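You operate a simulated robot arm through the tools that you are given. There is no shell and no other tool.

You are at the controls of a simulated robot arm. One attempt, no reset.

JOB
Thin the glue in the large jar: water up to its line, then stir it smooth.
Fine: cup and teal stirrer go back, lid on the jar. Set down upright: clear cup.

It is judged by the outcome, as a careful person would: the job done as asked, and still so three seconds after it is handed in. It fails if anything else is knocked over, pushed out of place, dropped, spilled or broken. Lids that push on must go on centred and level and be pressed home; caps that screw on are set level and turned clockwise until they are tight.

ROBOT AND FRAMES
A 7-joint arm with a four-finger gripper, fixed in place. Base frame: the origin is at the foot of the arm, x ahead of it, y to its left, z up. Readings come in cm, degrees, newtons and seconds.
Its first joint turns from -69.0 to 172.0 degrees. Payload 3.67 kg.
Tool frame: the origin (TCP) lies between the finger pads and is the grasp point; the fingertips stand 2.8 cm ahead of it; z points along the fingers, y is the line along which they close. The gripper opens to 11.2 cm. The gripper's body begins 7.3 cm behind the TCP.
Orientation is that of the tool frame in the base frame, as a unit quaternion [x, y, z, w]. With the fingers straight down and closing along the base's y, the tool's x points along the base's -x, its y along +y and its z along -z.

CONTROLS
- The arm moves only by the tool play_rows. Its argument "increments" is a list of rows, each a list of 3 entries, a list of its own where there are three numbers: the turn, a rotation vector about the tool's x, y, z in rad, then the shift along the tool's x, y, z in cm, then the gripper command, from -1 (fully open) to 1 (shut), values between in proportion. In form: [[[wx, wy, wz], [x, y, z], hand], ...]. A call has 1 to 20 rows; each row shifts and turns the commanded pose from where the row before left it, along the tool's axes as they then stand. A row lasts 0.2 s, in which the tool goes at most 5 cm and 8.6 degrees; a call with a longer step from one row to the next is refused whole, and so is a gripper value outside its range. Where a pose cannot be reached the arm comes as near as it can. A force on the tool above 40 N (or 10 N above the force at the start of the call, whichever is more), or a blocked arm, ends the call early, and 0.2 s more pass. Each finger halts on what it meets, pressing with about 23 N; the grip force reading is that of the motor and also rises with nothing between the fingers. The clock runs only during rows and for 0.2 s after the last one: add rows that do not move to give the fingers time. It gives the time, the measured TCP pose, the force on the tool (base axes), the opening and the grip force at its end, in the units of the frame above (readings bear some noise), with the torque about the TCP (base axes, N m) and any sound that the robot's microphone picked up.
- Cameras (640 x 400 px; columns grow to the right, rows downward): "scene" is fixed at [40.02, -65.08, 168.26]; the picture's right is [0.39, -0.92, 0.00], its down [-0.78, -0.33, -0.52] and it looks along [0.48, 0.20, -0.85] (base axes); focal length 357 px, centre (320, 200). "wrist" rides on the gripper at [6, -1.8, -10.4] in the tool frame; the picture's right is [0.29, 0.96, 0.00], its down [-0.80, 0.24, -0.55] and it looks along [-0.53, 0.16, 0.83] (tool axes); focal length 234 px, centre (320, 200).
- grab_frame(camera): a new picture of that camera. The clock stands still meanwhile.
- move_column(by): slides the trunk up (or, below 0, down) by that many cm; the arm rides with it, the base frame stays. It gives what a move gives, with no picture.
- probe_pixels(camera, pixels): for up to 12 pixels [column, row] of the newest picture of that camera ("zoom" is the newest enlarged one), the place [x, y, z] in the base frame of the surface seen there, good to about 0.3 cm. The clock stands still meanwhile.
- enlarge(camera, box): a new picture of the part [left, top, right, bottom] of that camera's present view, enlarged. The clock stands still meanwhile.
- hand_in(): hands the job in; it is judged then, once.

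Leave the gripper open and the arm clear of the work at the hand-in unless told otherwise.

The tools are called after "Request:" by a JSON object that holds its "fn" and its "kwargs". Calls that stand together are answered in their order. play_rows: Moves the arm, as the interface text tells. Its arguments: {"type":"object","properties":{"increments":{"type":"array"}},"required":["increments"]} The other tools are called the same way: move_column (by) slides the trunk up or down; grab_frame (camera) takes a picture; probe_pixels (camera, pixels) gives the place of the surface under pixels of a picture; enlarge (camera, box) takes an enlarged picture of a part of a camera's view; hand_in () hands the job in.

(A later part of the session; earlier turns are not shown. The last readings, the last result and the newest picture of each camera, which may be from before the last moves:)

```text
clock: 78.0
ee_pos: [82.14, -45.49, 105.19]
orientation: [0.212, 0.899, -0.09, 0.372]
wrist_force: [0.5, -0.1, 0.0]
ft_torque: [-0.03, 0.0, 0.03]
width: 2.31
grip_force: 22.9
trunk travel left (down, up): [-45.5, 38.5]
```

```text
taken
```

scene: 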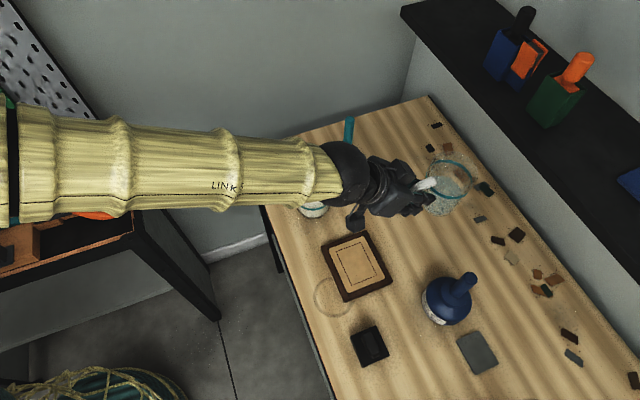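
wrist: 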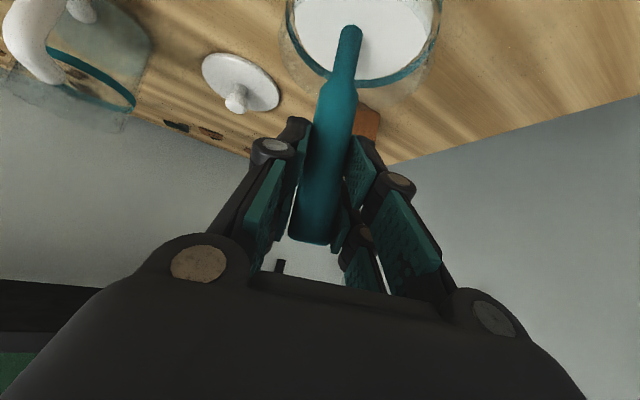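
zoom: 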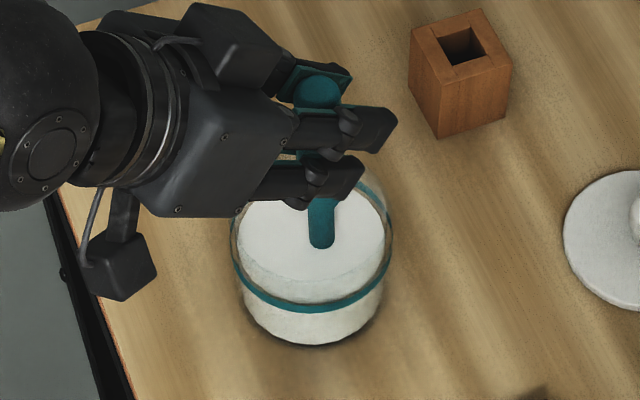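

The mix is smooth. I raise the trunk 10.4 cm to draw the stirrer out and let it drip over the jar for a second and a half.

Request:
{"fn": "move_column", "kwargs": {"by": 10.4}}

Request:
{"fn": "play_rows", "kwargs": {"increments": [[[0, 0, 0], [0, 0, 0], 1], [[0, 0, 0], [0, 0, 0], 1], [[0, 0, 0], [0, 0, 0], 1], [[0, 0, 0], [0, 0, 0], 1], [[0, 0, 0], [0, 0, 0], 1], [[0, 0, 0], [0, 0, 0], 1], [[0, 0, 0], [0, 0, 0], 1]]}}

Request:
{"fn": "enlarge", "kwargs": {"camera": "scene", "box": [240, 110, 390, 230]}}

Request:
{"fn": "probe_pixels", "kwargs": {"camera": "zoom", "pixels": [[318, 222], [318, 200], [319, 175], [300, 270], [330, 280], [310, 255]]}}

```text
clock: 79.4
ee_pos: [82.14, -45.55, 115.66]
orientation: [0.212, 0.899, -0.089, 0.372]
wrist_force: [0.0, 1.0, -0.6]
ft_torque: [0.04, -0.05, 0.0]
width: 2.31
grip_force: 22.7
trunk travel left (down, up): [-55.9, 28.1]
```

```text
clock: 81.0
ee_pos: [82.05, -45.56, 115.54]
orientation: [0.212, 0.899, -0.09, 0.372]
wrist_force: [0.0, -0.6, -0.4]
ft_torque: [-0.01, -0.01, -0.03]
width: 2.33
grip_force: 23.0
trunk travel left (down, up): [-55.9, 28.1]
```

```text
3.33 times, centred on (315, 170) of scene
```

zoom: 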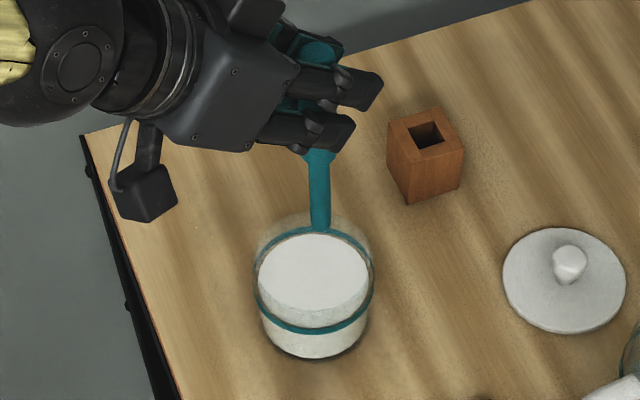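

```text
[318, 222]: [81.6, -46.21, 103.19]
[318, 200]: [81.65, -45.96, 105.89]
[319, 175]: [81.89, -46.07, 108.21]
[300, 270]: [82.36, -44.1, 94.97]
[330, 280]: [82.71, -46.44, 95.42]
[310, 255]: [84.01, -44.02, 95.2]
```

The level is still on the line (about 95.2) and nothing is dripping. I carry the stirrer back over its block.

Request:
{"fn": "play_rows", "kwargs": {"increments": [[[0, 0, 0], [-0.812, 0.358, 0.812], 1], [[0, 0, 0], [-1.625, 0.715, 1.625], 1], [[0, 0, 0], [-1.889, 0.8315, 1.889], 1], [[0, 0, 0], [-1.889, 0.8315, 1.889], 1], [[0, 0, 0], [-1.889, 0.8315, 1.889], 1], [[0, 0, 0], [-1.625, 0.715, 1.625], 1], [[0, 0, 0], [-0.812, 0.358, 0.812], 1], [[0, 0, 0], [0, 0, 0], 1], [[0, 0, 0], [0, 0, 0], 1]]}}

Request:
{"fn": "enlarge", "kwargs": {"camera": "scene", "box": [290, 80, 400, 180]}}

Request:
{"fn": "probe_pixels", "kwargs": {"camera": "zoom", "pixels": [[345, 215], [347, 190], [350, 160], [330, 275], [352, 262], [370, 285]]}}

```text
clock: 83.0
ee_pos: [97.63, -48.15, 115.54]
orientation: [0.212, 0.899, -0.089, 0.372]
wrist_force: [-0.9, -0.8, -0.1]
ft_torque: [0.0, -0.04, 0.03]
width: 2.3
grip_force: 23.2
trunk travel left (down, up): [-55.9, 28.1]
```

```text
4.00 times, centred on (345, 130) of scene
```

zoom: 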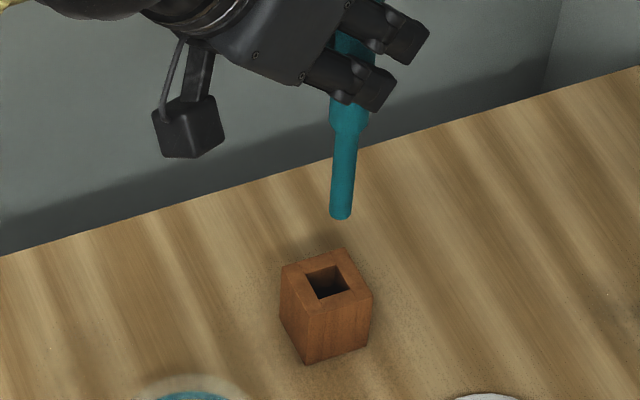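

```text
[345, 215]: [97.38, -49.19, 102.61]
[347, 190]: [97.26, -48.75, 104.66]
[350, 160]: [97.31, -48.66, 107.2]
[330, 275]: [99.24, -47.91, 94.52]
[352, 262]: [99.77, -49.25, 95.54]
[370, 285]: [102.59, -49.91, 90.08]
```

I probe the block's top face corners and hole rim to verify alignment before lowering.

Request:
{"fn": "probe_pixels", "kwargs": {"camera": "zoom", "pixels": [[285, 267], [343, 251], [368, 289], [307, 308], [303, 273], [341, 264], [352, 291], [317, 302], [340, 216], [340, 200], [341, 180]]}}

```text
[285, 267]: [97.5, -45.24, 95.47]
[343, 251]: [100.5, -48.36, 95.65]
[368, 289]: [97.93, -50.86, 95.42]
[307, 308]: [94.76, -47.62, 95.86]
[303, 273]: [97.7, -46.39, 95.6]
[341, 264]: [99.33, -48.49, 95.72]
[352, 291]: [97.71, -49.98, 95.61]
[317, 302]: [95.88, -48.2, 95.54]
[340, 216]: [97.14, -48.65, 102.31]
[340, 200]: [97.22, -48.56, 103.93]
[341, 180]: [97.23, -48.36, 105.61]
```

The tip's centre is about (97.72, -48.42) and the hole's centre is (97.66, -48.2). I nudge 0.15 cm, lower 5.5 cm with the trunk so the tip is just above the hole, and check.

Request:
{"fn": "play_rows", "kwargs": {"increments": [[[0, 0, 0], [0.05, 0.15, -0.05], 1], [[0, 0, 0], [0, 0, 0], 1]]}}

Request:
{"fn": "move_column", "kwargs": {"by": -5.5}}

Request:
{"fn": "enlarge", "kwargs": {"camera": "scene", "box": [310, 100, 390, 180]}}

Request:
{"fn": "grab_frame", "kwargs": {"camera": "wrist"}}

```text
clock: 83.6
ee_pos: [97.51, -47.98, 115.48]
orientation: [0.213, 0.899, -0.09, 0.372]
wrist_force: [-0.6, 0.0, 0.4]
ft_torque: [0.0, -0.02, 0.01]
width: 2.29
grip_force: 23.2
trunk travel left (down, up): [-55.9, 28.1]
```

```text
clock: 84.5
ee_pos: [97.51, -47.9, 110.09]
orientation: [0.212, 0.899, -0.09, 0.373]
wrist_force: [-0.5, -0.4, 0.1]
ft_torque: [-0.05, -0.01, -0.01]
width: 2.3
grip_force: 22.5
trunk travel left (down, up): [-50.4, 33.6]
```

```text
5.00 times, centred on (350, 140) of scene
```

zoom: 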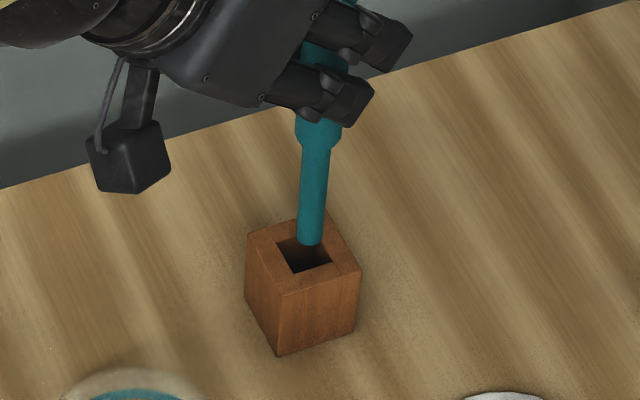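

```text
taken
```

wrist: 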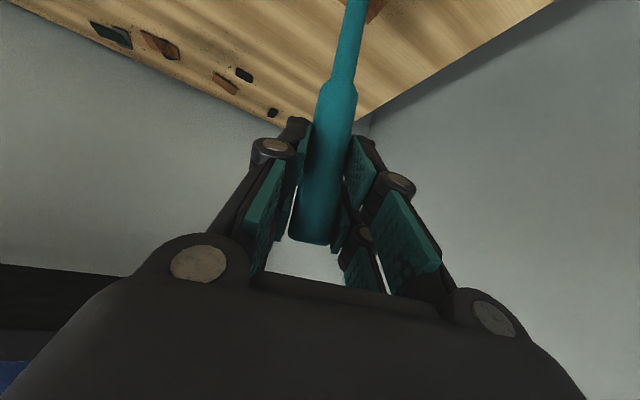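

The tip is about 1.5 cm above the block and looks slightly to the right of the hole. I zoom further to judge the offset.

Request:
{"fn": "enlarge", "kwargs": {"camera": "scene", "box": [328, 138, 362, 172]}}

Request:
{"fn": "probe_pixels", "kwargs": {"camera": "zoom", "pixels": [[322, 120], [325, 60], [330, 20], [200, 200], [365, 205], [250, 275], [310, 160]]}}

```text
11.76 times, centred on (345, 155) of scene
```

zoom: 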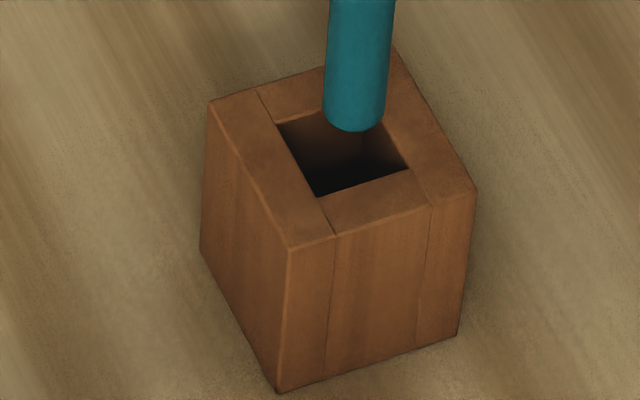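

```text
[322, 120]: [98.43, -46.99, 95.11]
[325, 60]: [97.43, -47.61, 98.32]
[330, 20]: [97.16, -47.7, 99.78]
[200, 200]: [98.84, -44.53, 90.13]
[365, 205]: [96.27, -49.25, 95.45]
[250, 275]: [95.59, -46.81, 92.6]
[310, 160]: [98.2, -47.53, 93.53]
```

The tip is roughly 0.2 cm off toward the image right. I correct by (−0.02, +0.2) and lower slowly by 2.5 cm with the arm.

Request:
{"fn": "play_rows", "kwargs": {"increments": [[[0, 0, 0], [0.076, 0.17, -0.076], 1], [[0, 0, 0], [0, 0, 0], 1], [[0, 0, 0], [0.3, 0, 0.3], 1], [[0, 0, 0], [0.3, 0, 0.3], 1], [[0, 0, 0], [0.3, 0, 0.3], 1], [[0, 0, 0], [0.3, 0, 0.3], 1], [[0, 0, 0], [0.3, 0, 0.3], 1], [[0, 0, 0], [0.3, 0, 0.3], 1], [[0, 0, 0], [0, 0, 0], 1]]}}

Request:
{"fn": "enlarge", "kwargs": {"camera": "scene", "box": [328, 130, 368, 172]}}

```text
clock: 86.5
ee_pos: [97.46, -47.66, 107.54]
orientation: [0.211, 0.9, -0.088, 0.372]
wrist_force: [0.0, 0.3, -0.6]
ft_torque: [0.01, -0.03, 0.04]
width: 2.3
grip_force: 23.4
trunk travel left (down, up): [-50.4, 33.6]
```

```text
9.52 times, centred on (348, 151) of scene
```

zoom: 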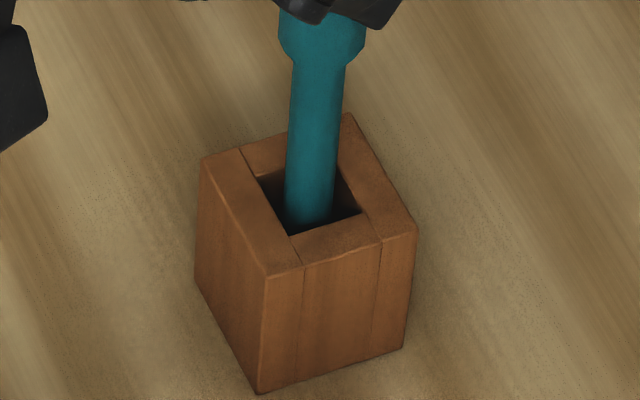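

The tip is inside the hole with clearance. I continue down about 3.3 cm to the original depth.

Request:
{"fn": "play_rows", "kwargs": {"increments": [[[0, 0, 0], [0.3, 0, 0.3], 1], [[0, 0, 0], [0.3, 0, 0.3], 1], [[0, 0, 0], [0.3, 0, 0.3], 1], [[0, 0, 0], [0.3, 0, 0.3], 1], [[0, 0, 0], [0.3, 0, 0.3], 1], [[0, 0, 0], [0.3, 0, 0.3], 1], [[0, 0, 0], [0.3, 0, 0.3], 1], [[0, 0, 0], [0.2, 0, 0.2], 1], [[0, 0, 0], [0, 0, 0], 1]]}}

Request:
{"fn": "enlarge", "kwargs": {"camera": "scene", "box": [310, 100, 390, 180]}}

```text
clock: 88.5
ee_pos: [97.45, -47.77, 104.26]
orientation: [0.212, 0.899, -0.089, 0.373]
wrist_force: [-0.6, -0.4, -0.8]
ft_torque: [-0.01, 0.01, 0.02]
width: 2.29
grip_force: 22.7
trunk travel left (down, up): [-50.4, 33.6]
```

```text
5.00 times, centred on (350, 140) of scene
```

zoom: 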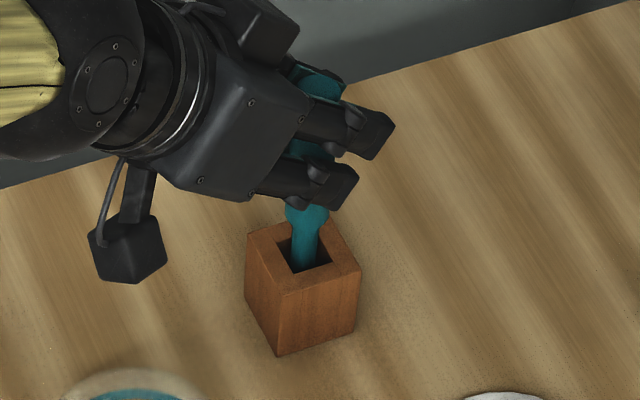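

Depth is within 0.15 cm of the original. I ease down a final 0.15 cm and release the stirrer gradually.

Request:
{"fn": "play_rows", "kwargs": {"increments": [[[0, 0, 0], [0.1, 0, 0.1], 1], [[0, 0, 0], [0, 0, 0], 1], [[0, 0, 0], [0, 0, 0], 0.55], [[0, 0, 0], [0, 0, 0], 0.45], [[0, 0, 0], [0, 0, 0], 0.2], [[0, 0, 0], [0, 0, 0], -0.1], [[0, 0, 0], [0, 0, 0], -0.1]]}}

Request:
{"fn": "enlarge", "kwargs": {"camera": "scene", "box": [310, 100, 390, 180]}}

Request:
{"fn": "grab_frame", "kwargs": {"camera": "wrist"}}

```text
clock: 90.1
ee_pos: [97.5, -47.58, 103.97]
orientation: [0.211, 0.899, -0.09, 0.373]
wrist_force: [0.1, 0.4, -0.3]
ft_torque: [-0.01, 0.02, 0.01]
width: 6.18
grip_force: 0.1
trunk travel left (down, up): [-50.4, 33.6]
```

```text
5.00 times, centred on (350, 140) of scene
```

zoom: 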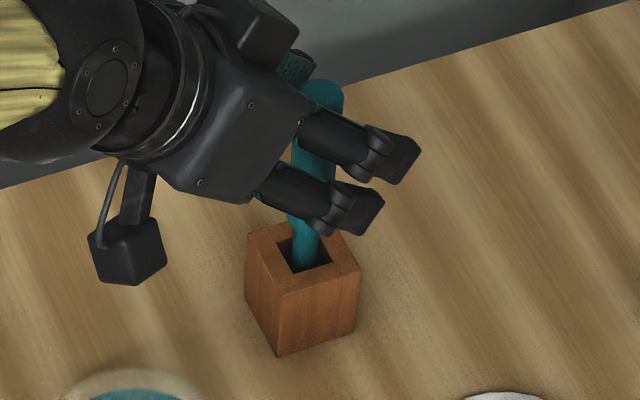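

```text
taken
```

wrist: 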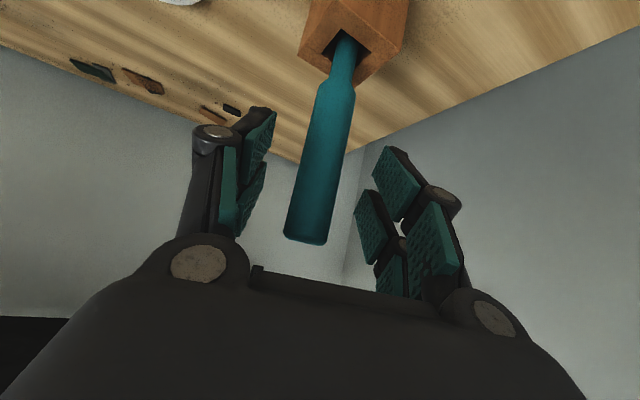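

Stirrer is back in its block and released. I retreat along the tool axis.

Request:
{"fn": "play_rows", "kwargs": {"increments": [[[0, 0, 0], [0, 0, -1.0], -0.1], [[0, 0, 0], [0, 0, -2.0], -0.1], [[0, 0, 0], [0, 0, -2.5], -0.1], [[0, 0, 0], [0, 0, -2.5], -0.1], [[0, 0, 0], [0, 0, -2.5], -0.1], [[0, 0, 0], [0, 0, -2.5], -0.1], [[0, 0, 0], [0, 0, 0], -0.1]]}}

Request:
{"fn": "grab_frame", "kwargs": {"camera": "scene"}}

Request:
{"fn": "grab_frame", "kwargs": {"camera": "wrist"}}

Request:
{"fn": "enlarge", "kwargs": {"camera": "scene", "box": [310, 100, 390, 180]}}

```text
clock: 91.7
ee_pos: [89.24, -43.58, 113.23]
orientation: [0.213, 0.899, -0.09, 0.372]
wrist_force: [-0.6, -0.1, -1.4]
ft_torque: [-0.02, -0.01, 0.02]
width: 6.16
grip_force: 0.1
trunk travel left (down, up): [-50.4, 33.6]
```

```text
taken
```

scene: 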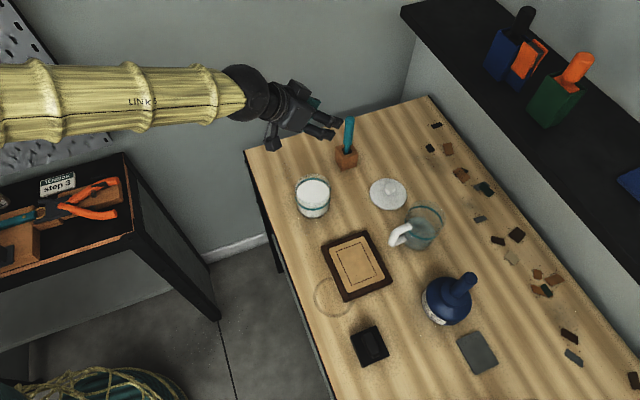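

```text
taken
```

wrist: 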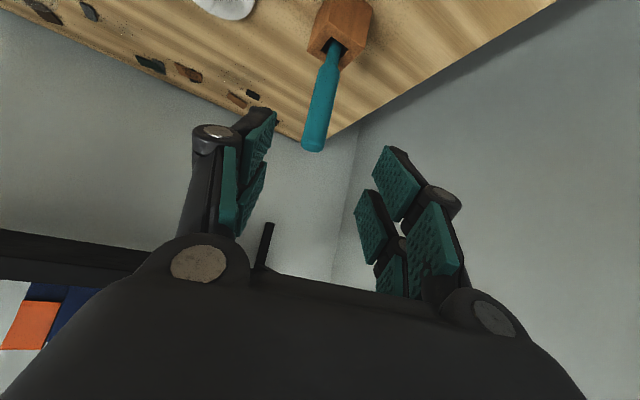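

```text
5.00 times, centred on (350, 140) of scene
```

zoom: 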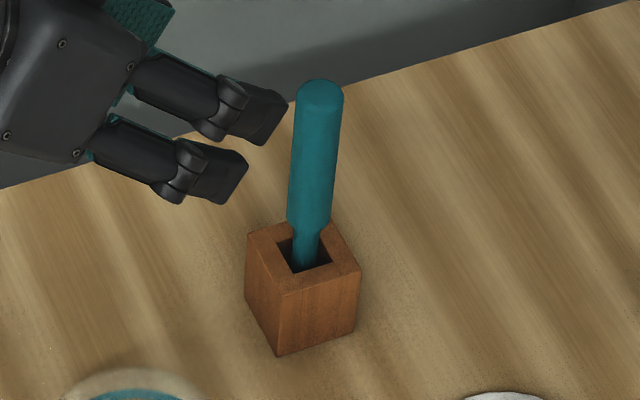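

The stirrer stands in its block and the jar shows smooth white contents. Next is the lid; I enlarge it from the scene camera and probe its disc and knob.

Request:
{"fn": "enlarge", "kwargs": {"camera": "scene", "box": [362, 170, 414, 216]}}

Request:
{"fn": "probe_pixels", "kwargs": {"camera": "zoom", "pixels": [[320, 60], [150, 180], [480, 230], [330, 350], [270, 120], [420, 300], [355, 140], [345, 165], [350, 120], [335, 195], [220, 220], [400, 120]]}}

```text
8.70 times, centred on (388, 193) of scene
```

zoom: 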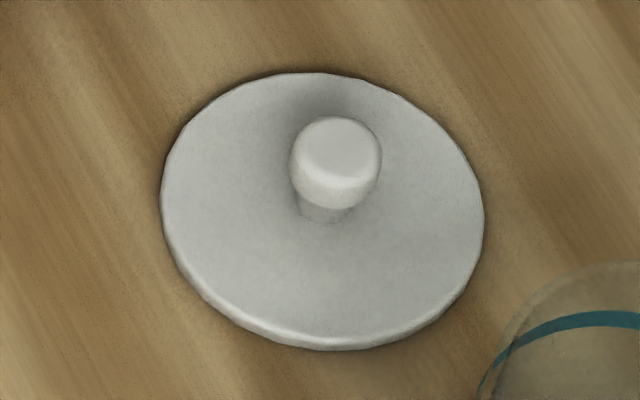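

```text
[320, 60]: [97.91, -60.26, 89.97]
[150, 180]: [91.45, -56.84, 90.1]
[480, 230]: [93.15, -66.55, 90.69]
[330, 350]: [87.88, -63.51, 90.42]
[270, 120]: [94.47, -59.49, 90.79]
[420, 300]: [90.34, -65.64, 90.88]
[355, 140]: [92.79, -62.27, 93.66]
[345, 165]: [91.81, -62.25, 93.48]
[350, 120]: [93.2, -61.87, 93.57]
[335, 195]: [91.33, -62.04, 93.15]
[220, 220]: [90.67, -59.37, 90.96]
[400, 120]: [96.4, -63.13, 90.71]
```

Lid: disc top z ≈ 90.85, radius ≈ 4.7, and a mushroom knob with head z 92.1–93.6, about 2.6 cm wide, centred near (92.1, -62.2). I yaw to bearing -34° and move to a viewing spot facing the lid.

Request:
{"fn": "play_rows", "kwargs": {"increments": [[[0, 0, 0], [0, -1.0, -1.0], -0.1], [[0.0453, 0, 0.0453], [0, 0, 0], -0.1], [[0.0453, 0, 0.0453], [0, 0, 0], -0.1], [[0, 0, 0], [0.8, -2.6, 0.4], -0.1], [[0, 0, 0], [0.8, -2.6, 0.4], -0.1], [[0, 0, 0], [0.8, -2.6, 0.4], -0.1], [[0, 0, 0], [0.7, -2.6, 0.4], -0.1], [[0, 0, 0], [0.5, -2.4, 0.35], -0.1], [[0, 0, 0], [0, 0, 0], -0.1]]}}

Request:
{"fn": "grab_frame", "kwargs": {"camera": "wrist"}}

Request:
{"fn": "grab_frame", "kwargs": {"camera": "scene"}}

```text
clock: 93.7
ee_pos: [79.96, -54.02, 110.14]
orientation: [0.269, 0.883, -0.114, 0.367]
wrist_force: [0.2, 0.0, -0.4]
ft_torque: [-0.03, 0.01, -0.03]
width: 6.17
grip_force: 0.0
trunk travel left (down, up): [-50.4, 33.6]
```

```text
taken
```

wrist: 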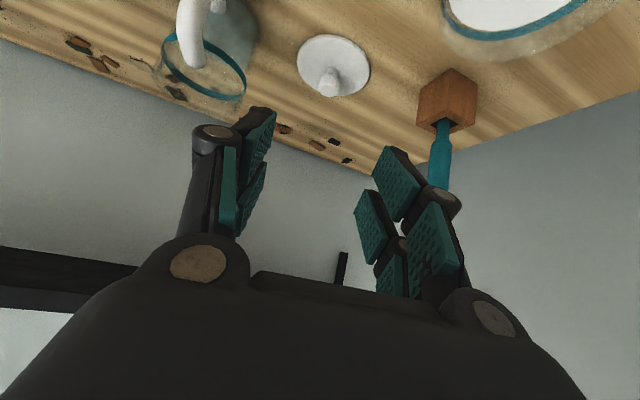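

```text
taken
```

scene: 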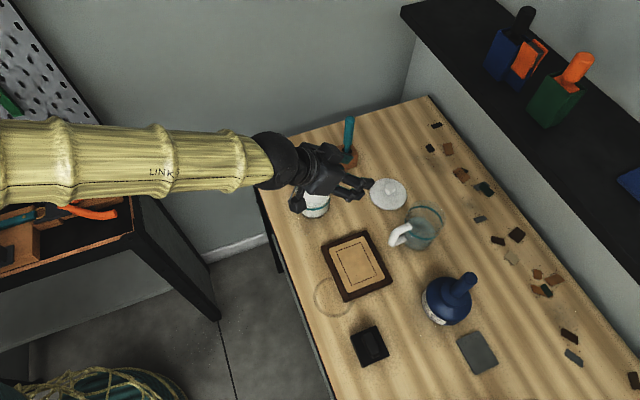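

The lid is in the wrist view at (333,65). I enlarge and probe knob and disc from this side.

Request:
{"fn": "enlarge", "kwargs": {"camera": "wrist", "box": [285, 25, 385, 110]}}

Request:
{"fn": "probe_pixels", "kwargs": {"camera": "zoom", "pixels": [[300, 190], [300, 230], [295, 265], [295, 285], [270, 265], [320, 265], [150, 150], [460, 160], [310, 65], [230, 250], [400, 250], [300, 205]]}}

```text
4.71 times, centred on (335, 68) of wrist
```

zoom: 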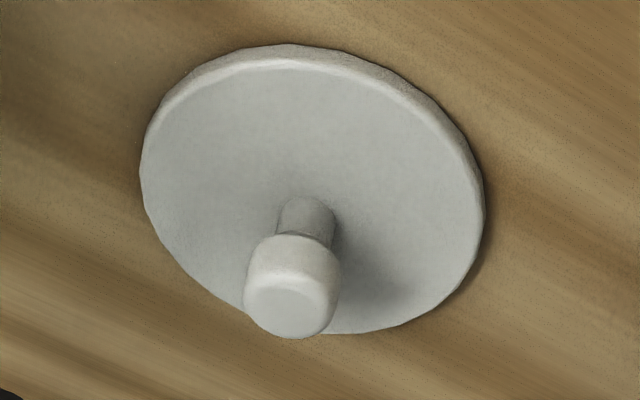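

```text
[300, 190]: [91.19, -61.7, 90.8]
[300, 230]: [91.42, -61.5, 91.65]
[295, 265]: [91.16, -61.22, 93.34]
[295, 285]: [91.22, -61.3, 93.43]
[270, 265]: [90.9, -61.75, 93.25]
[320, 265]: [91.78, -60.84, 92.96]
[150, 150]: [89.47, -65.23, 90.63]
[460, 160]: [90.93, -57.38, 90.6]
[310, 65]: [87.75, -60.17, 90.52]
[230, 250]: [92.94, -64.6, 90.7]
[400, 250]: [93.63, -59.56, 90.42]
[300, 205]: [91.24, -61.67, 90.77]
```

Knob centre refined to about (92.1, -62.0), with the head at z ~ 92.95. I move out 8.9 cm at this height, then lower the trunk 10 cm to reach pre-grasp.

Request:
{"fn": "play_rows", "kwargs": {"increments": [[[0, 0, 0], [-2.0, 0.05, 2.0], -0.1], [[0, 0, 0], [-2.2, 0.05, 2.2], -0.1], [[0, 0, 0], [-2.06, 0.05, 2.06], -0.1], [[0, 0, 0], [0, 0, 0], -0.1]]}}

Request:
{"fn": "move_column", "kwargs": {"by": -10}}

Request:
{"fn": "grab_frame", "kwargs": {"camera": "wrist"}}

Request:
{"fn": "enlarge", "kwargs": {"camera": "scene", "box": [280, 130, 460, 250]}}

```text
clock: 94.7
ee_pos: [87.38, -58.89, 110.38]
orientation: [0.27, 0.883, -0.115, 0.368]
wrist_force: [-0.2, 0.2, -0.6]
ft_torque: [-0.04, 0.03, 0.02]
width: 6.16
grip_force: 0.1
trunk travel left (down, up): [-50.4, 33.6]
```

```text
clock: 96.1
ee_pos: [87.41, -59.01, 100.17]
orientation: [0.269, 0.883, -0.114, 0.366]
wrist_force: [-1.1, 0.6, 0.4]
ft_torque: [-0.03, 0.02, 0.01]
width: 6.15
grip_force: 0.0
trunk travel left (down, up): [-40.4, 43.6]
```

```text
taken
```

wrist: 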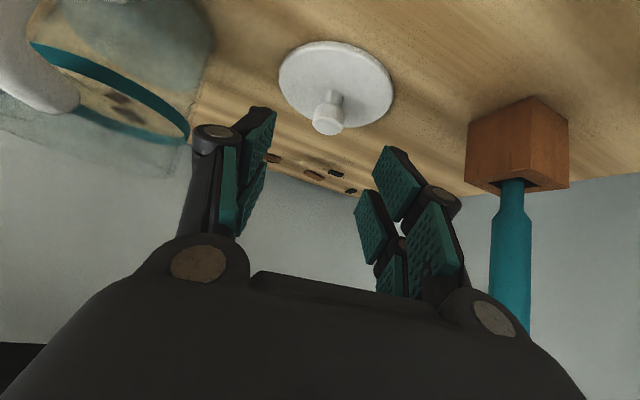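

```text
3.33 times, centred on (370, 190) of scene
```

zoom: 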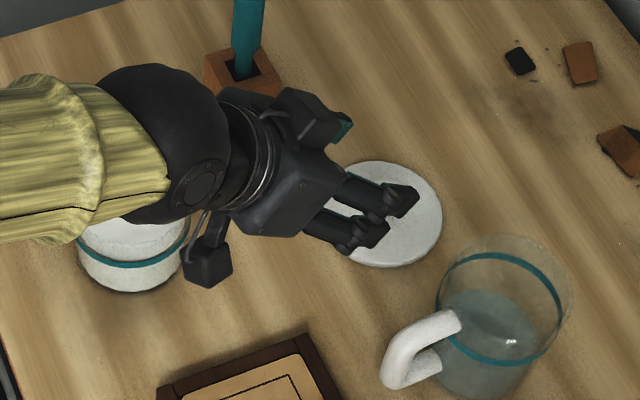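

I probe the knob again from this closer view for the final line-up.

Request:
{"fn": "enlarge", "kwargs": {"camera": "wrist", "box": [270, 30, 400, 145]}}

Request:
{"fn": "probe_pixels", "kwargs": {"camera": "zoom", "pixels": [[290, 250], [285, 270], [285, 290], [265, 275], [310, 275], [300, 205], [290, 315], [285, 240], [330, 70], [80, 180], [540, 180]]}}

```text
3.48 times, centred on (335, 88) of wrist
```

zoom: 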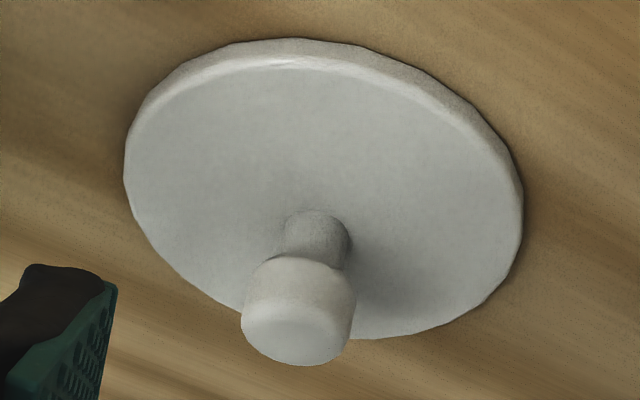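

```text
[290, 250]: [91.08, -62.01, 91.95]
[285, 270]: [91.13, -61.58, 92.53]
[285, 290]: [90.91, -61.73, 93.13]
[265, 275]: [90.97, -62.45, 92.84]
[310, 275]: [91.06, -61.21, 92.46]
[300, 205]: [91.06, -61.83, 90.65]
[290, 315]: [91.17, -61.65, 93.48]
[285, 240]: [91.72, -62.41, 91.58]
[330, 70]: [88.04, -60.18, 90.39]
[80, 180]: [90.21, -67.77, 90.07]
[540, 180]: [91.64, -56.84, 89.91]
```

Alignment is good: knob at (92.1, -62.05), laterally within 0.1 cm. I advance along the tool axis so the fingertips straddle the knob head, just above the disc.

Request:
{"fn": "play_rows", "kwargs": {"increments": [[[0, 0, 0], [1.15, 0.07, 0], -0.1], [[0, 0, 0], [0, 0, 2.2], -0.1], [[0, 0, 0], [0, 0, 2.2], -0.1], [[0, 0, 0], [0, 0, 1.6], -0.1], [[0, 0, 0], [0, 0, 1.3], -0.1], [[0, 0, 0], [0, 0, 0], -0.1], [[0, 0, 0], [0, 0, 0], 0.15], [[0, 0, 0], [0, 0, 0], 0.3], [[0, 0, 0], [0, 0, 0], 0.3]]}}

Request:
{"fn": "enlarge", "kwargs": {"camera": "wrist", "box": [220, 40, 440, 240]}}

Request:
{"fn": "enlarge", "kwargs": {"camera": "scene", "box": [340, 150, 440, 230]}}

```text
clock: 98.1
ee_pos: [91.06, -61.27, 94.2]
orientation: [0.269, 0.883, -0.114, 0.367]
wrist_force: [2.7, -1.8, 6.7]
ft_torque: [-0.02, -0.06, 0.01]
width: 3.84
grip_force: 0.1
trunk travel left (down, up): [-40.4, 43.6]
```

```text
2.00 times, centred on (330, 140) of wrist
```

zoom: 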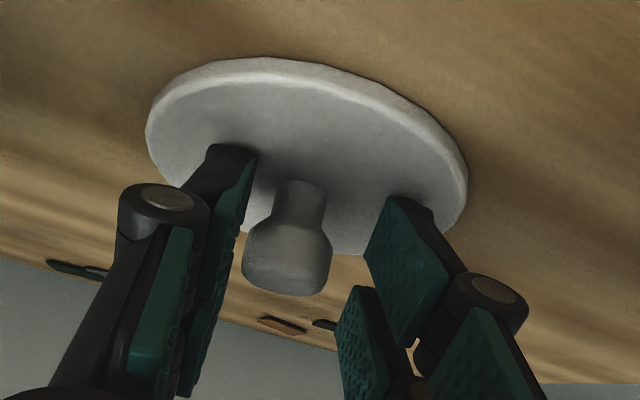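

```text
5.00 times, centred on (390, 190) of scene
```

zoom: 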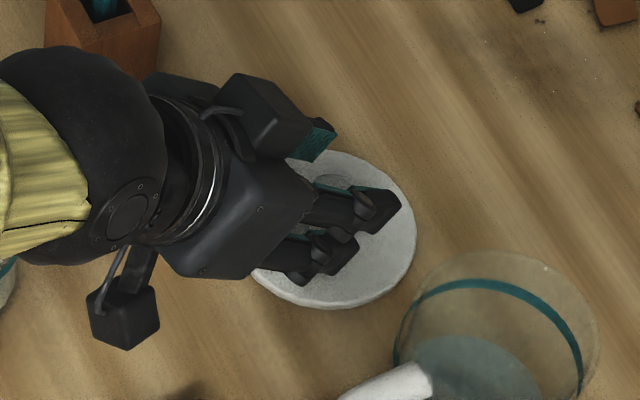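

A 6.7 N upward reading means the fingertips are touching the lid's disc. I raise 0.5 cm to relieve it and re-check.

Request:
{"fn": "play_rows", "kwargs": {"increments": [[[0, 0, 0], [-0.18, 0, -0.18], 0.3], [[0, 0, 0], [-0.18, 0, -0.18], 0.3], [[0, 0, 0], [0, 0, 0], 0.3]]}}

Request:
{"fn": "enlarge", "kwargs": {"camera": "wrist", "box": [220, 40, 440, 240]}}

Request:
{"fn": "probe_pixels", "kwargs": {"camera": "zoom", "pixels": [[285, 255], [260, 255], [320, 255], [300, 200], [290, 285], [235, 220], [375, 250], [350, 340], [300, 130], [200, 80]]}}

```text
clock: 98.9
ee_pos: [91.13, -61.39, 94.53]
orientation: [0.27, 0.883, -0.114, 0.367]
wrist_force: [-0.8, 0.1, -0.1]
ft_torque: [-0.02, 0.0, -0.02]
width: 3.91
grip_force: 0.1
trunk travel left (down, up): [-40.4, 43.6]
```

```text
2.00 times, centred on (330, 140) of wrist
```

zoom: 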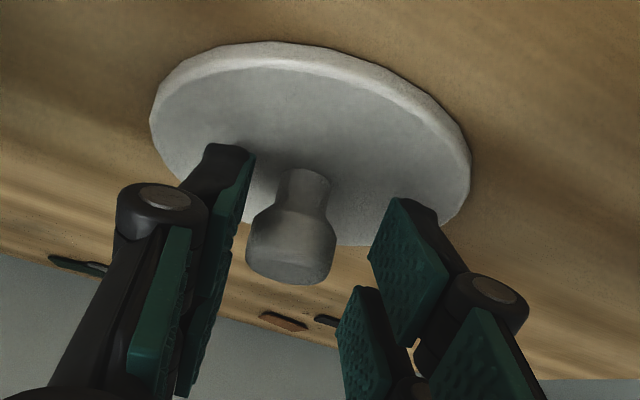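

```text
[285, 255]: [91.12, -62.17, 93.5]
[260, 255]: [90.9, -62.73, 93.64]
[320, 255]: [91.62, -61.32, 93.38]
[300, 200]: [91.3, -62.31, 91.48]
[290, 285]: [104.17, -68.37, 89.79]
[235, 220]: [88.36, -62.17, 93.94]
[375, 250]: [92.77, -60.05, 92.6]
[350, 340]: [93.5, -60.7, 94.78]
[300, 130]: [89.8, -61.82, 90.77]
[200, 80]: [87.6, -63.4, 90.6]
```

The touch is relieved. The knob head sits about 0.5 cm toward the left finger (tool -y), so I shift -0.45 cm along tool y and check.

Request:
{"fn": "play_rows", "kwargs": {"increments": [[[0, 0, 0], [0, -0.22, 0], 0.3], [[0, 0, 0], [0, -0.23, 0], 0.3], [[0, 0, 0], [0, 0, 0], 0.3]]}}

Request:
{"fn": "enlarge", "kwargs": {"camera": "wrist", "box": [220, 40, 440, 240]}}

Request:
{"fn": "probe_pixels", "kwargs": {"camera": "zoom", "pixels": [[295, 255], [270, 255], [325, 255], [285, 240], [310, 240], [305, 200], [262, 250], [335, 250], [375, 250]]}}

```text
clock: 99.7
ee_pos: [90.79, -61.74, 94.6]
orientation: [0.269, 0.884, -0.113, 0.366]
wrist_force: [-0.1, -0.3, 0.3]
ft_torque: [0.0, 0.0, 0.01]
width: 3.9
grip_force: 0.2
trunk travel left (down, up): [-40.4, 43.6]
```

```text
2.00 times, centred on (330, 140) of wrist
```

zoom: 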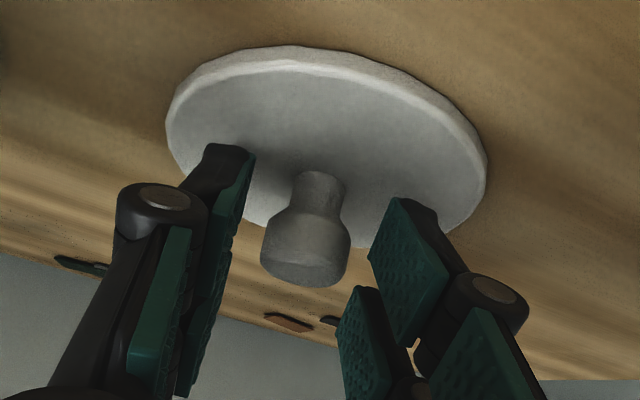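

```text
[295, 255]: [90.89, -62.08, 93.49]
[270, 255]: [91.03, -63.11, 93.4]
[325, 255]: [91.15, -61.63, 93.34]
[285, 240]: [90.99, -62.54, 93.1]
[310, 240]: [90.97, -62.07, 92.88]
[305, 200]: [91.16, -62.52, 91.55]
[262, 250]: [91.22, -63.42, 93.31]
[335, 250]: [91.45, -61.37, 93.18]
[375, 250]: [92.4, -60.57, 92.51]
```

Nearly centred. A final nudge of -0.15 sideways and 0.3 outward, then close on the knob.

Request:
{"fn": "play_rows", "kwargs": {"increments": [[[0, 0, 0], [-0.21, -0.15, 0.21], 0.3], [[0, 0, 0], [0, 0, 0], 0.3], [[0, 0, 0], [0, 0, 0], 0.45], [[0, 0, 0], [0, 0, 0], 0.55], [[0, 0, 0], [0, 0, 0], 0.7], [[0, 0, 0], [0, 0, 0], 1], [[0, 0, 0], [0, 0, 0], 1], [[0, 0, 0], [0, 0, 0], 1]]}}

Request:
{"fn": "enlarge", "kwargs": {"camera": "wrist", "box": [220, 40, 440, 240]}}

Request:
{"fn": "enlarge", "kwargs": {"camera": "scene", "box": [340, 150, 440, 230]}}

```text
clock: 101.5
ee_pos: [90.95, -61.87, 94.66]
orientation: [0.27, 0.883, -0.114, 0.366]
wrist_force: [0.1, -0.2, 0.8]
ft_torque: [0.0, -0.05, 0.0]
width: 2.4
grip_force: 22.9
trunk travel left (down, up): [-40.4, 43.6]
```

```text
2.00 times, centred on (330, 140) of wrist
```

zoom: 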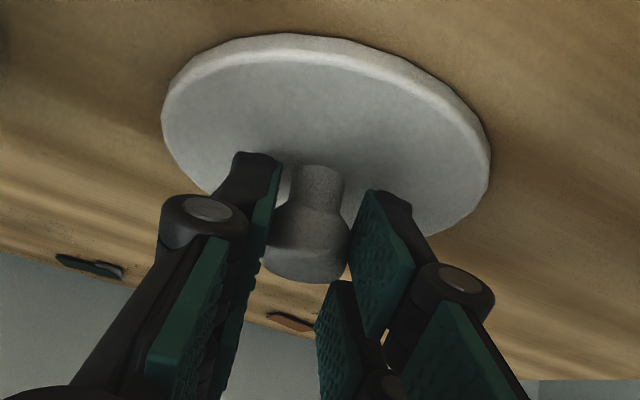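

```text
5.00 times, centred on (390, 190) of scene
```

zoom: 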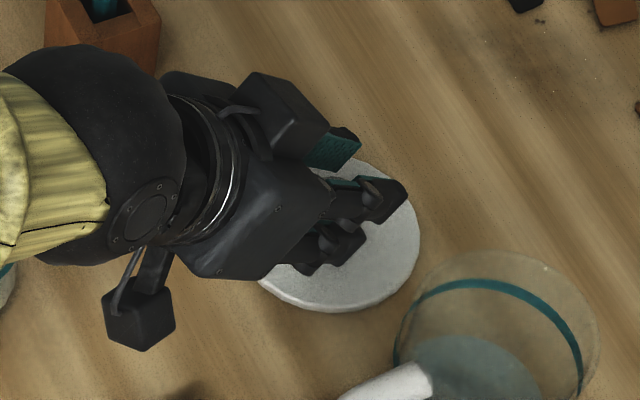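

Knob is gripped (2.40 cm, 22.9 N). I lift 1.2 cm gently to see whether the lid comes up level.

Request:
{"fn": "play_rows", "kwargs": {"increments": [[[0, 0, 0], [-0.28, 0, -0.28], 1], [[0, 0, 0], [-0.28, 0, -0.28], 1], [[0, 0, 0], [-0.28, 0, -0.28], 1], [[0, 0, 0], [0, 0, 0], 1], [[0, 0, 0], [0, 0, 0], 1]]}}

Request:
{"fn": "grab_frame", "kwargs": {"camera": "wrist"}}

Request:
{"fn": "enlarge", "kwargs": {"camera": "scene", "box": [340, 150, 440, 230]}}

Request:
{"fn": "probe_pixels", "kwargs": {"camera": "zoom", "pixels": [[285, 285], [330, 290], [380, 265], [405, 220], [390, 170], [360, 155], [370, 250], [400, 195]]}}

```text
clock: 102.7
ee_pos: [91.01, -62.08, 95.88]
orientation: [0.269, 0.884, -0.114, 0.366]
wrist_force: [0.1, 0.5, -0.2]
ft_torque: [0.01, 0.01, -0.01]
width: 2.37
grip_force: 23.1
trunk travel left (down, up): [-40.4, 43.6]
```

```text
taken
```

wrist: 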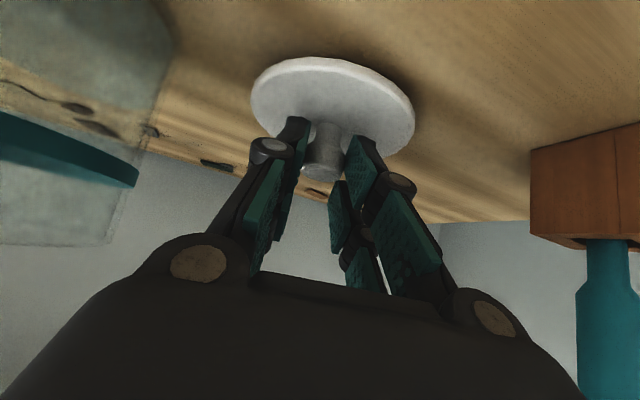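

```text
5.00 times, centred on (390, 190) of scene
```

zoom: 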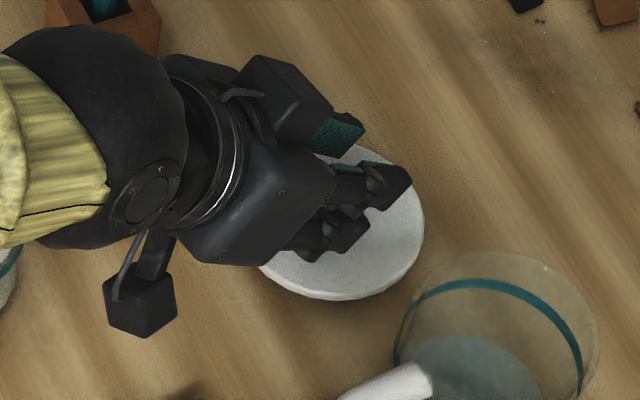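

```text
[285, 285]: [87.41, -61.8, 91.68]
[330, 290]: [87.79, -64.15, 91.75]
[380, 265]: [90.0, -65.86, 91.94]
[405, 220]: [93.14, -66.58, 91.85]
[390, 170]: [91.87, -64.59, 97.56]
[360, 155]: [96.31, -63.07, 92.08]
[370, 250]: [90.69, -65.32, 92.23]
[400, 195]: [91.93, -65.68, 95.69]
```

The lid came up level (disc z ≈ 91.7–92.1 all round). I raise the trunk 10 cm, then carry it over to the jar.

Request:
{"fn": "move_column", "kwargs": {"by": 10}}

Request:
{"fn": "play_rows", "kwargs": {"increments": [[[0, 0, 0], [0.534, 0.371, -0.534], 1], [[0, 0, 0], [1.069, 0.742, -1.069], 1], [[0, 0, 0], [1.336, 0.928, -1.336], 1], [[0, 0, 0], [1.336, 0.928, -1.336], 1], [[0, 0, 0], [1.336, 0.928, -1.336], 1], [[0, 0, 0], [1.336, 0.928, -1.336], 1], [[0, 0, 0], [1.336, 0.928, -1.336], 1], [[0, 0, 0], [1.336, 0.928, -1.336], 1], [[0, 0, 0], [1.336, 0.928, -1.336], 1], [[0, 0, 0], [1.069, 0.742, -1.069], 1], [[0, 0, 0], [0.534, 0.371, -0.534], 1], [[0, 0, 0], [0, 0, 0], 1], [[0, 0, 0], [0, 0, 0], 1]]}}

Request:
{"fn": "grab_frame", "kwargs": {"camera": "wrist"}}

Request:
{"fn": "enlarge", "kwargs": {"camera": "scene", "box": [260, 130, 370, 220]}}

```text
clock: 104.0
ee_pos: [91.04, -62.02, 105.76]
orientation: [0.269, 0.884, -0.113, 0.366]
wrist_force: [0.2, 0.1, 0.1]
ft_torque: [0.0, -0.01, -0.03]
width: 2.41
grip_force: 23.0
trunk travel left (down, up): [-50.4, 33.6]
```

```text
clock: 106.8
ee_pos: [81.13, -44.82, 105.82]
orientation: [0.269, 0.884, -0.114, 0.366]
wrist_force: [-0.2, 0.0, -1.1]
ft_torque: [0.02, -0.01, -0.03]
width: 2.36
grip_force: 23.3
trunk travel left (down, up): [-50.4, 33.6]
```

```text
taken
```

wrist: 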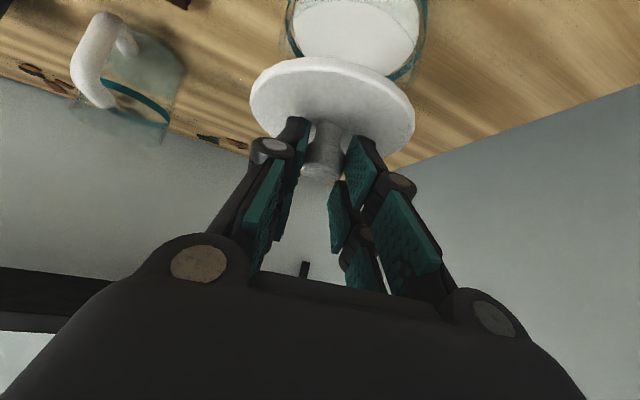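

```text
4.44 times, centred on (315, 175) of scene
```

zoom: 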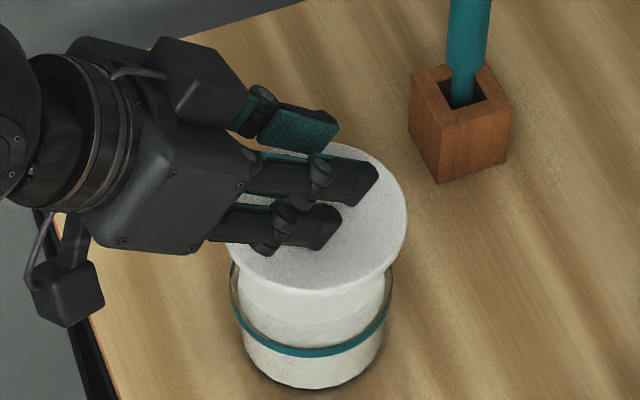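

The lid is over the jar. I measure lid-edge and jar-stripe points to compare their centres before lowering.

Request:
{"fn": "probe_pixels", "kwargs": {"camera": "zoom", "pixels": [[402, 205], [395, 240], [355, 274], [310, 284], [265, 274], [235, 252], [390, 175], [360, 153], [330, 148]]}}

Request:
{"fn": "probe_pixels", "kwargs": {"camera": "zoom", "pixels": [[245, 327], [260, 340], [285, 350], [310, 353], [335, 349], [360, 338], [380, 318], [388, 300], [237, 312]]}}

Request:
{"fn": "enlarge", "kwargs": {"camera": "wrist", "box": [230, 0, 450, 180]}}

```text
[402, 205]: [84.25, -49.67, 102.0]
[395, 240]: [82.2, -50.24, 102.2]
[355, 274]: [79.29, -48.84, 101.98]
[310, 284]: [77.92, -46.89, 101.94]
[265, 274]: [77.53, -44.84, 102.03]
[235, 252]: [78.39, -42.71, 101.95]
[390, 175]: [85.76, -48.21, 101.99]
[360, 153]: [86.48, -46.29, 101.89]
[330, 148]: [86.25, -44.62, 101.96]
```

```text
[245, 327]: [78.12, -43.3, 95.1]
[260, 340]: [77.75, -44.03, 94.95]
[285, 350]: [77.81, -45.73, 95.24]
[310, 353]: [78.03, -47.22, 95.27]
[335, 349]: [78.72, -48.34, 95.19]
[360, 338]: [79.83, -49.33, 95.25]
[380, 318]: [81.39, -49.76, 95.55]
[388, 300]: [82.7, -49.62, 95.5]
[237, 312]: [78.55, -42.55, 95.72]
```

```text
2.22 times, centred on (340, 90) of wrist
```

zoom: 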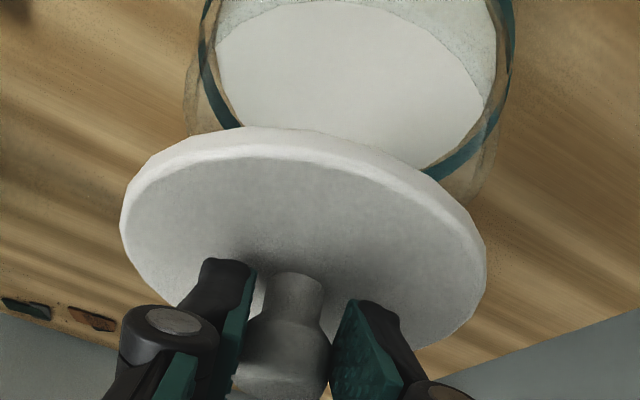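

The lid is level (all edge points at z ≈ 102.0) and its centre is about (82.0, -45.72) against the jar's (82.08, -45.4). I shift it by the difference and lower 2.2 cm to just above the rim.

Request:
{"fn": "play_rows", "kwargs": {"increments": [[[0, 0, 0], [0.04, 0.16, -0.04], 1], [[0, 0, 0], [0.04, 0.15, -0.04], 1], [[0, 0, 0], [0.4, 0, 0.4], 1], [[0, 0, 0], [0.4, 0, 0.4], 1], [[0, 0, 0], [0.4, 0, 0.4], 1], [[0, 0, 0], [0.35, 0, 0.35], 1], [[0, 0, 0], [0, 0, 0], 1], [[0, 0, 0], [0, 0, 0], 1]]}}

Request:
{"fn": "enlarge", "kwargs": {"camera": "scene", "box": [270, 150, 355, 220]}}

Request:
{"fn": "enlarge", "kwargs": {"camera": "wrist", "box": [230, 0, 450, 180]}}

```text
clock: 108.6
ee_pos: [81.31, -44.38, 103.49]
orientation: [0.269, 0.883, -0.114, 0.366]
wrist_force: [0.7, 0.6, -0.3]
ft_torque: [-0.02, 0.02, 0.0]
width: 2.37
grip_force: 22.9
trunk travel left (down, up): [-50.4, 33.6]
```

```text
5.71 times, centred on (312, 185) of scene
```

zoom: 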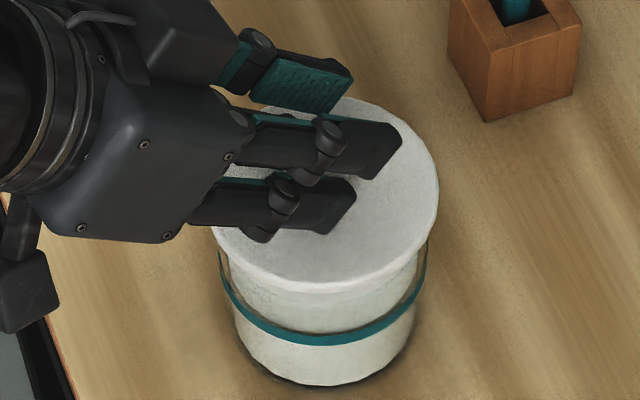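

```text
2.22 times, centred on (340, 90) of wrist
```

zoom: 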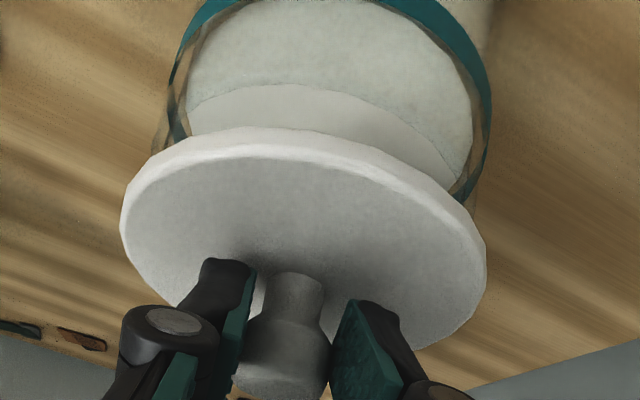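

In the scene view the lid spans columns ~210–438 and the jar ~218–428, so it is centred in that direction. I probe the edges again to check the other direction.

Request:
{"fn": "enlarge", "kwargs": {"camera": "scene", "box": [270, 150, 355, 220]}}

Request:
{"fn": "probe_pixels", "kwargs": {"camera": "zoom", "pixels": [[433, 185], [430, 215], [405, 250], [370, 273], [330, 281], [290, 276], [250, 260], [222, 235], [425, 150], [405, 125], [375, 107], [345, 102]]}}

Request:
{"fn": "probe_pixels", "kwargs": {"camera": "zoom", "pixels": [[228, 295], [245, 318], [275, 335], [310, 341], [350, 337], [385, 322], [410, 300], [425, 270], [220, 270]]}}

```text
5.71 times, centred on (312, 185) of scene
```

zoom: 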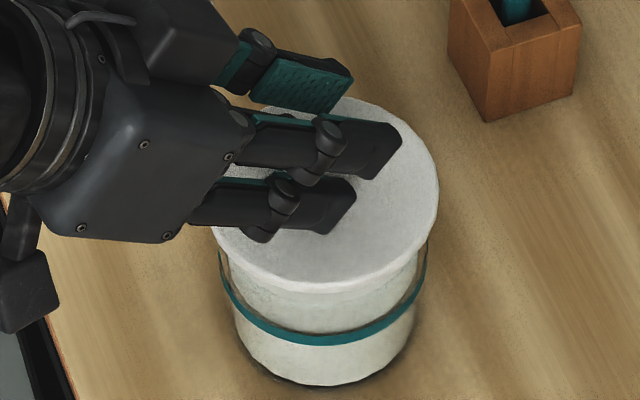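

```text
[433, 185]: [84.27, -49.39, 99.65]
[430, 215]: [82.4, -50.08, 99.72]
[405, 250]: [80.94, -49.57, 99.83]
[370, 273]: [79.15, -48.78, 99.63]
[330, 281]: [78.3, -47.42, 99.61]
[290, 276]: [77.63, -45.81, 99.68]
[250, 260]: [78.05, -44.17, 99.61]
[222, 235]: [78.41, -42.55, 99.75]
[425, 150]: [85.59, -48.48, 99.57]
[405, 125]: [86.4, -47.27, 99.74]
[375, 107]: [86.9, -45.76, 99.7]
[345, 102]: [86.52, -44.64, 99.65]
```

```text
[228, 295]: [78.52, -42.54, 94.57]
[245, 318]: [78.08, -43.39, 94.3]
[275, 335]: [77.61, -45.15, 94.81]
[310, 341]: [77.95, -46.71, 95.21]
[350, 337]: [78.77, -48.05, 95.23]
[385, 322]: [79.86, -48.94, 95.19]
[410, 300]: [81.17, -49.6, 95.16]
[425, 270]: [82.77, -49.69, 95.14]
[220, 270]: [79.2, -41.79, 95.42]
```

The lid's centre fits to (82.24, -45.37) against the jar's (82.08, -45.33): within 0.2 cm and level. I trim 0.08 cm and lower slowly, watching for contact.

Request:
{"fn": "play_rows", "kwargs": {"increments": [[[0, 0, 0], [0.07, 0, -0.07], 1], [[0, 0, 0], [0.12, 0, 0.12], 1], [[0, 0, 0], [0.12, 0, 0.12], 1], [[0, 0, 0], [0.12, 0, 0.12], 1], [[0, 0, 0], [0, 0, 0], 1]]}}

Request:
{"fn": "enlarge", "kwargs": {"camera": "scene", "box": [270, 150, 355, 220]}}

```text
clock: 109.8
ee_pos: [81.18, -44.49, 103.1]
orientation: [0.27, 0.884, -0.114, 0.366]
wrist_force: [0.3, 0.9, 0.5]
ft_torque: [-0.01, -0.01, -0.06]
width: 2.4
grip_force: 23.4
trunk travel left (down, up): [-50.4, 33.6]
```

```text
5.71 times, centred on (312, 185) of scene
```

zoom: 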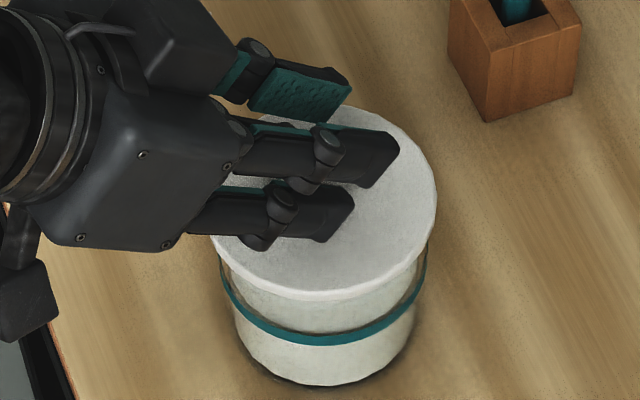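

No contact yet at TCP z 103.1. I lower further in small steps.

Request:
{"fn": "play_rows", "kwargs": {"increments": [[[0, 0, 0], [0.1, 0, 0.1], 1], [[0, 0, 0], [0.1, 0, 0.1], 1], [[0, 0, 0], [0.1, 0, 0.1], 1], [[0, 0, 0], [0, 0, 0], 1]]}}

Request:
{"fn": "enlarge", "kwargs": {"camera": "scene", "box": [270, 150, 355, 220]}}

```text
clock: 110.8
ee_pos: [81.25, -44.34, 102.73]
orientation: [0.27, 0.883, -0.114, 0.366]
wrist_force: [0.3, 0.0, -0.4]
ft_torque: [0.02, 0.02, -0.01]
width: 2.38
grip_force: 22.9
trunk travel left (down, up): [-50.4, 33.6]
```

```text
5.71 times, centred on (312, 185) of scene
```

zoom: 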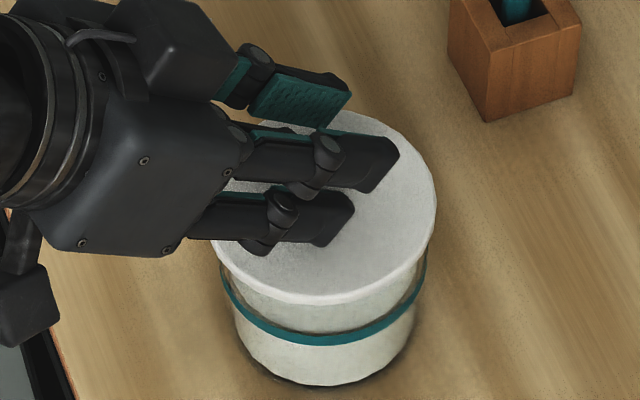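

Still free. I keep lowering in small steps.

Request:
{"fn": "play_rows", "kwargs": {"increments": [[[0, 0, 0], [0.1, 0, 0.1], 1], [[0, 0, 0], [0.1, 0, 0.1], 1], [[0, 0, 0], [0.1, 0, 0.1], 1], [[0, 0, 0], [0, 0, 0], 1]]}}

Request:
{"fn": "enlarge", "kwargs": {"camera": "scene", "box": [270, 150, 355, 220]}}

Request:
{"fn": "probe_pixels", "kwargs": {"camera": "zoom", "pixels": [[430, 205], [425, 230], [370, 282], [320, 292], [270, 283], [225, 255], [420, 165], [400, 140], [365, 120], [330, 115]]}}

```text
clock: 111.8
ee_pos: [81.2, -44.28, 102.25]
orientation: [0.27, 0.883, -0.114, 0.366]
wrist_force: [-0.7, 0.3, -0.7]
ft_torque: [-0.01, 0.01, 0.0]
width: 2.36
grip_force: 22.7
trunk travel left (down, up): [-50.4, 33.6]
```

```text
5.71 times, centred on (312, 185) of scene
```

zoom: 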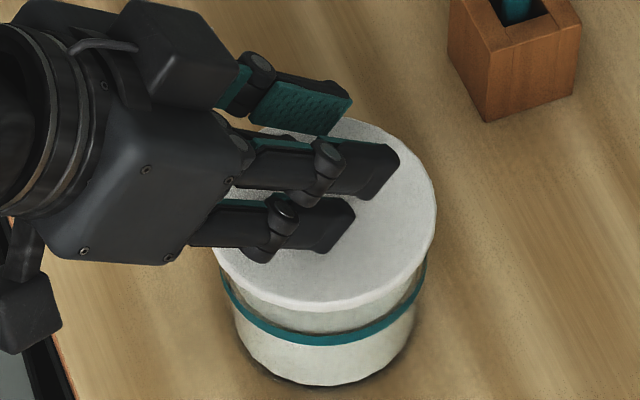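

```text
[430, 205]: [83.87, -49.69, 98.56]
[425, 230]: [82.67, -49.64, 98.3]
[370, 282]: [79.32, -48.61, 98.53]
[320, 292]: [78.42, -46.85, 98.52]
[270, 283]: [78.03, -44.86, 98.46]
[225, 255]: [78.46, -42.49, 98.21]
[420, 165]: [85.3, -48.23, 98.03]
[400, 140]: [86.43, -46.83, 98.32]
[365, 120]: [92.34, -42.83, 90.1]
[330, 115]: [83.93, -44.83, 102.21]
```

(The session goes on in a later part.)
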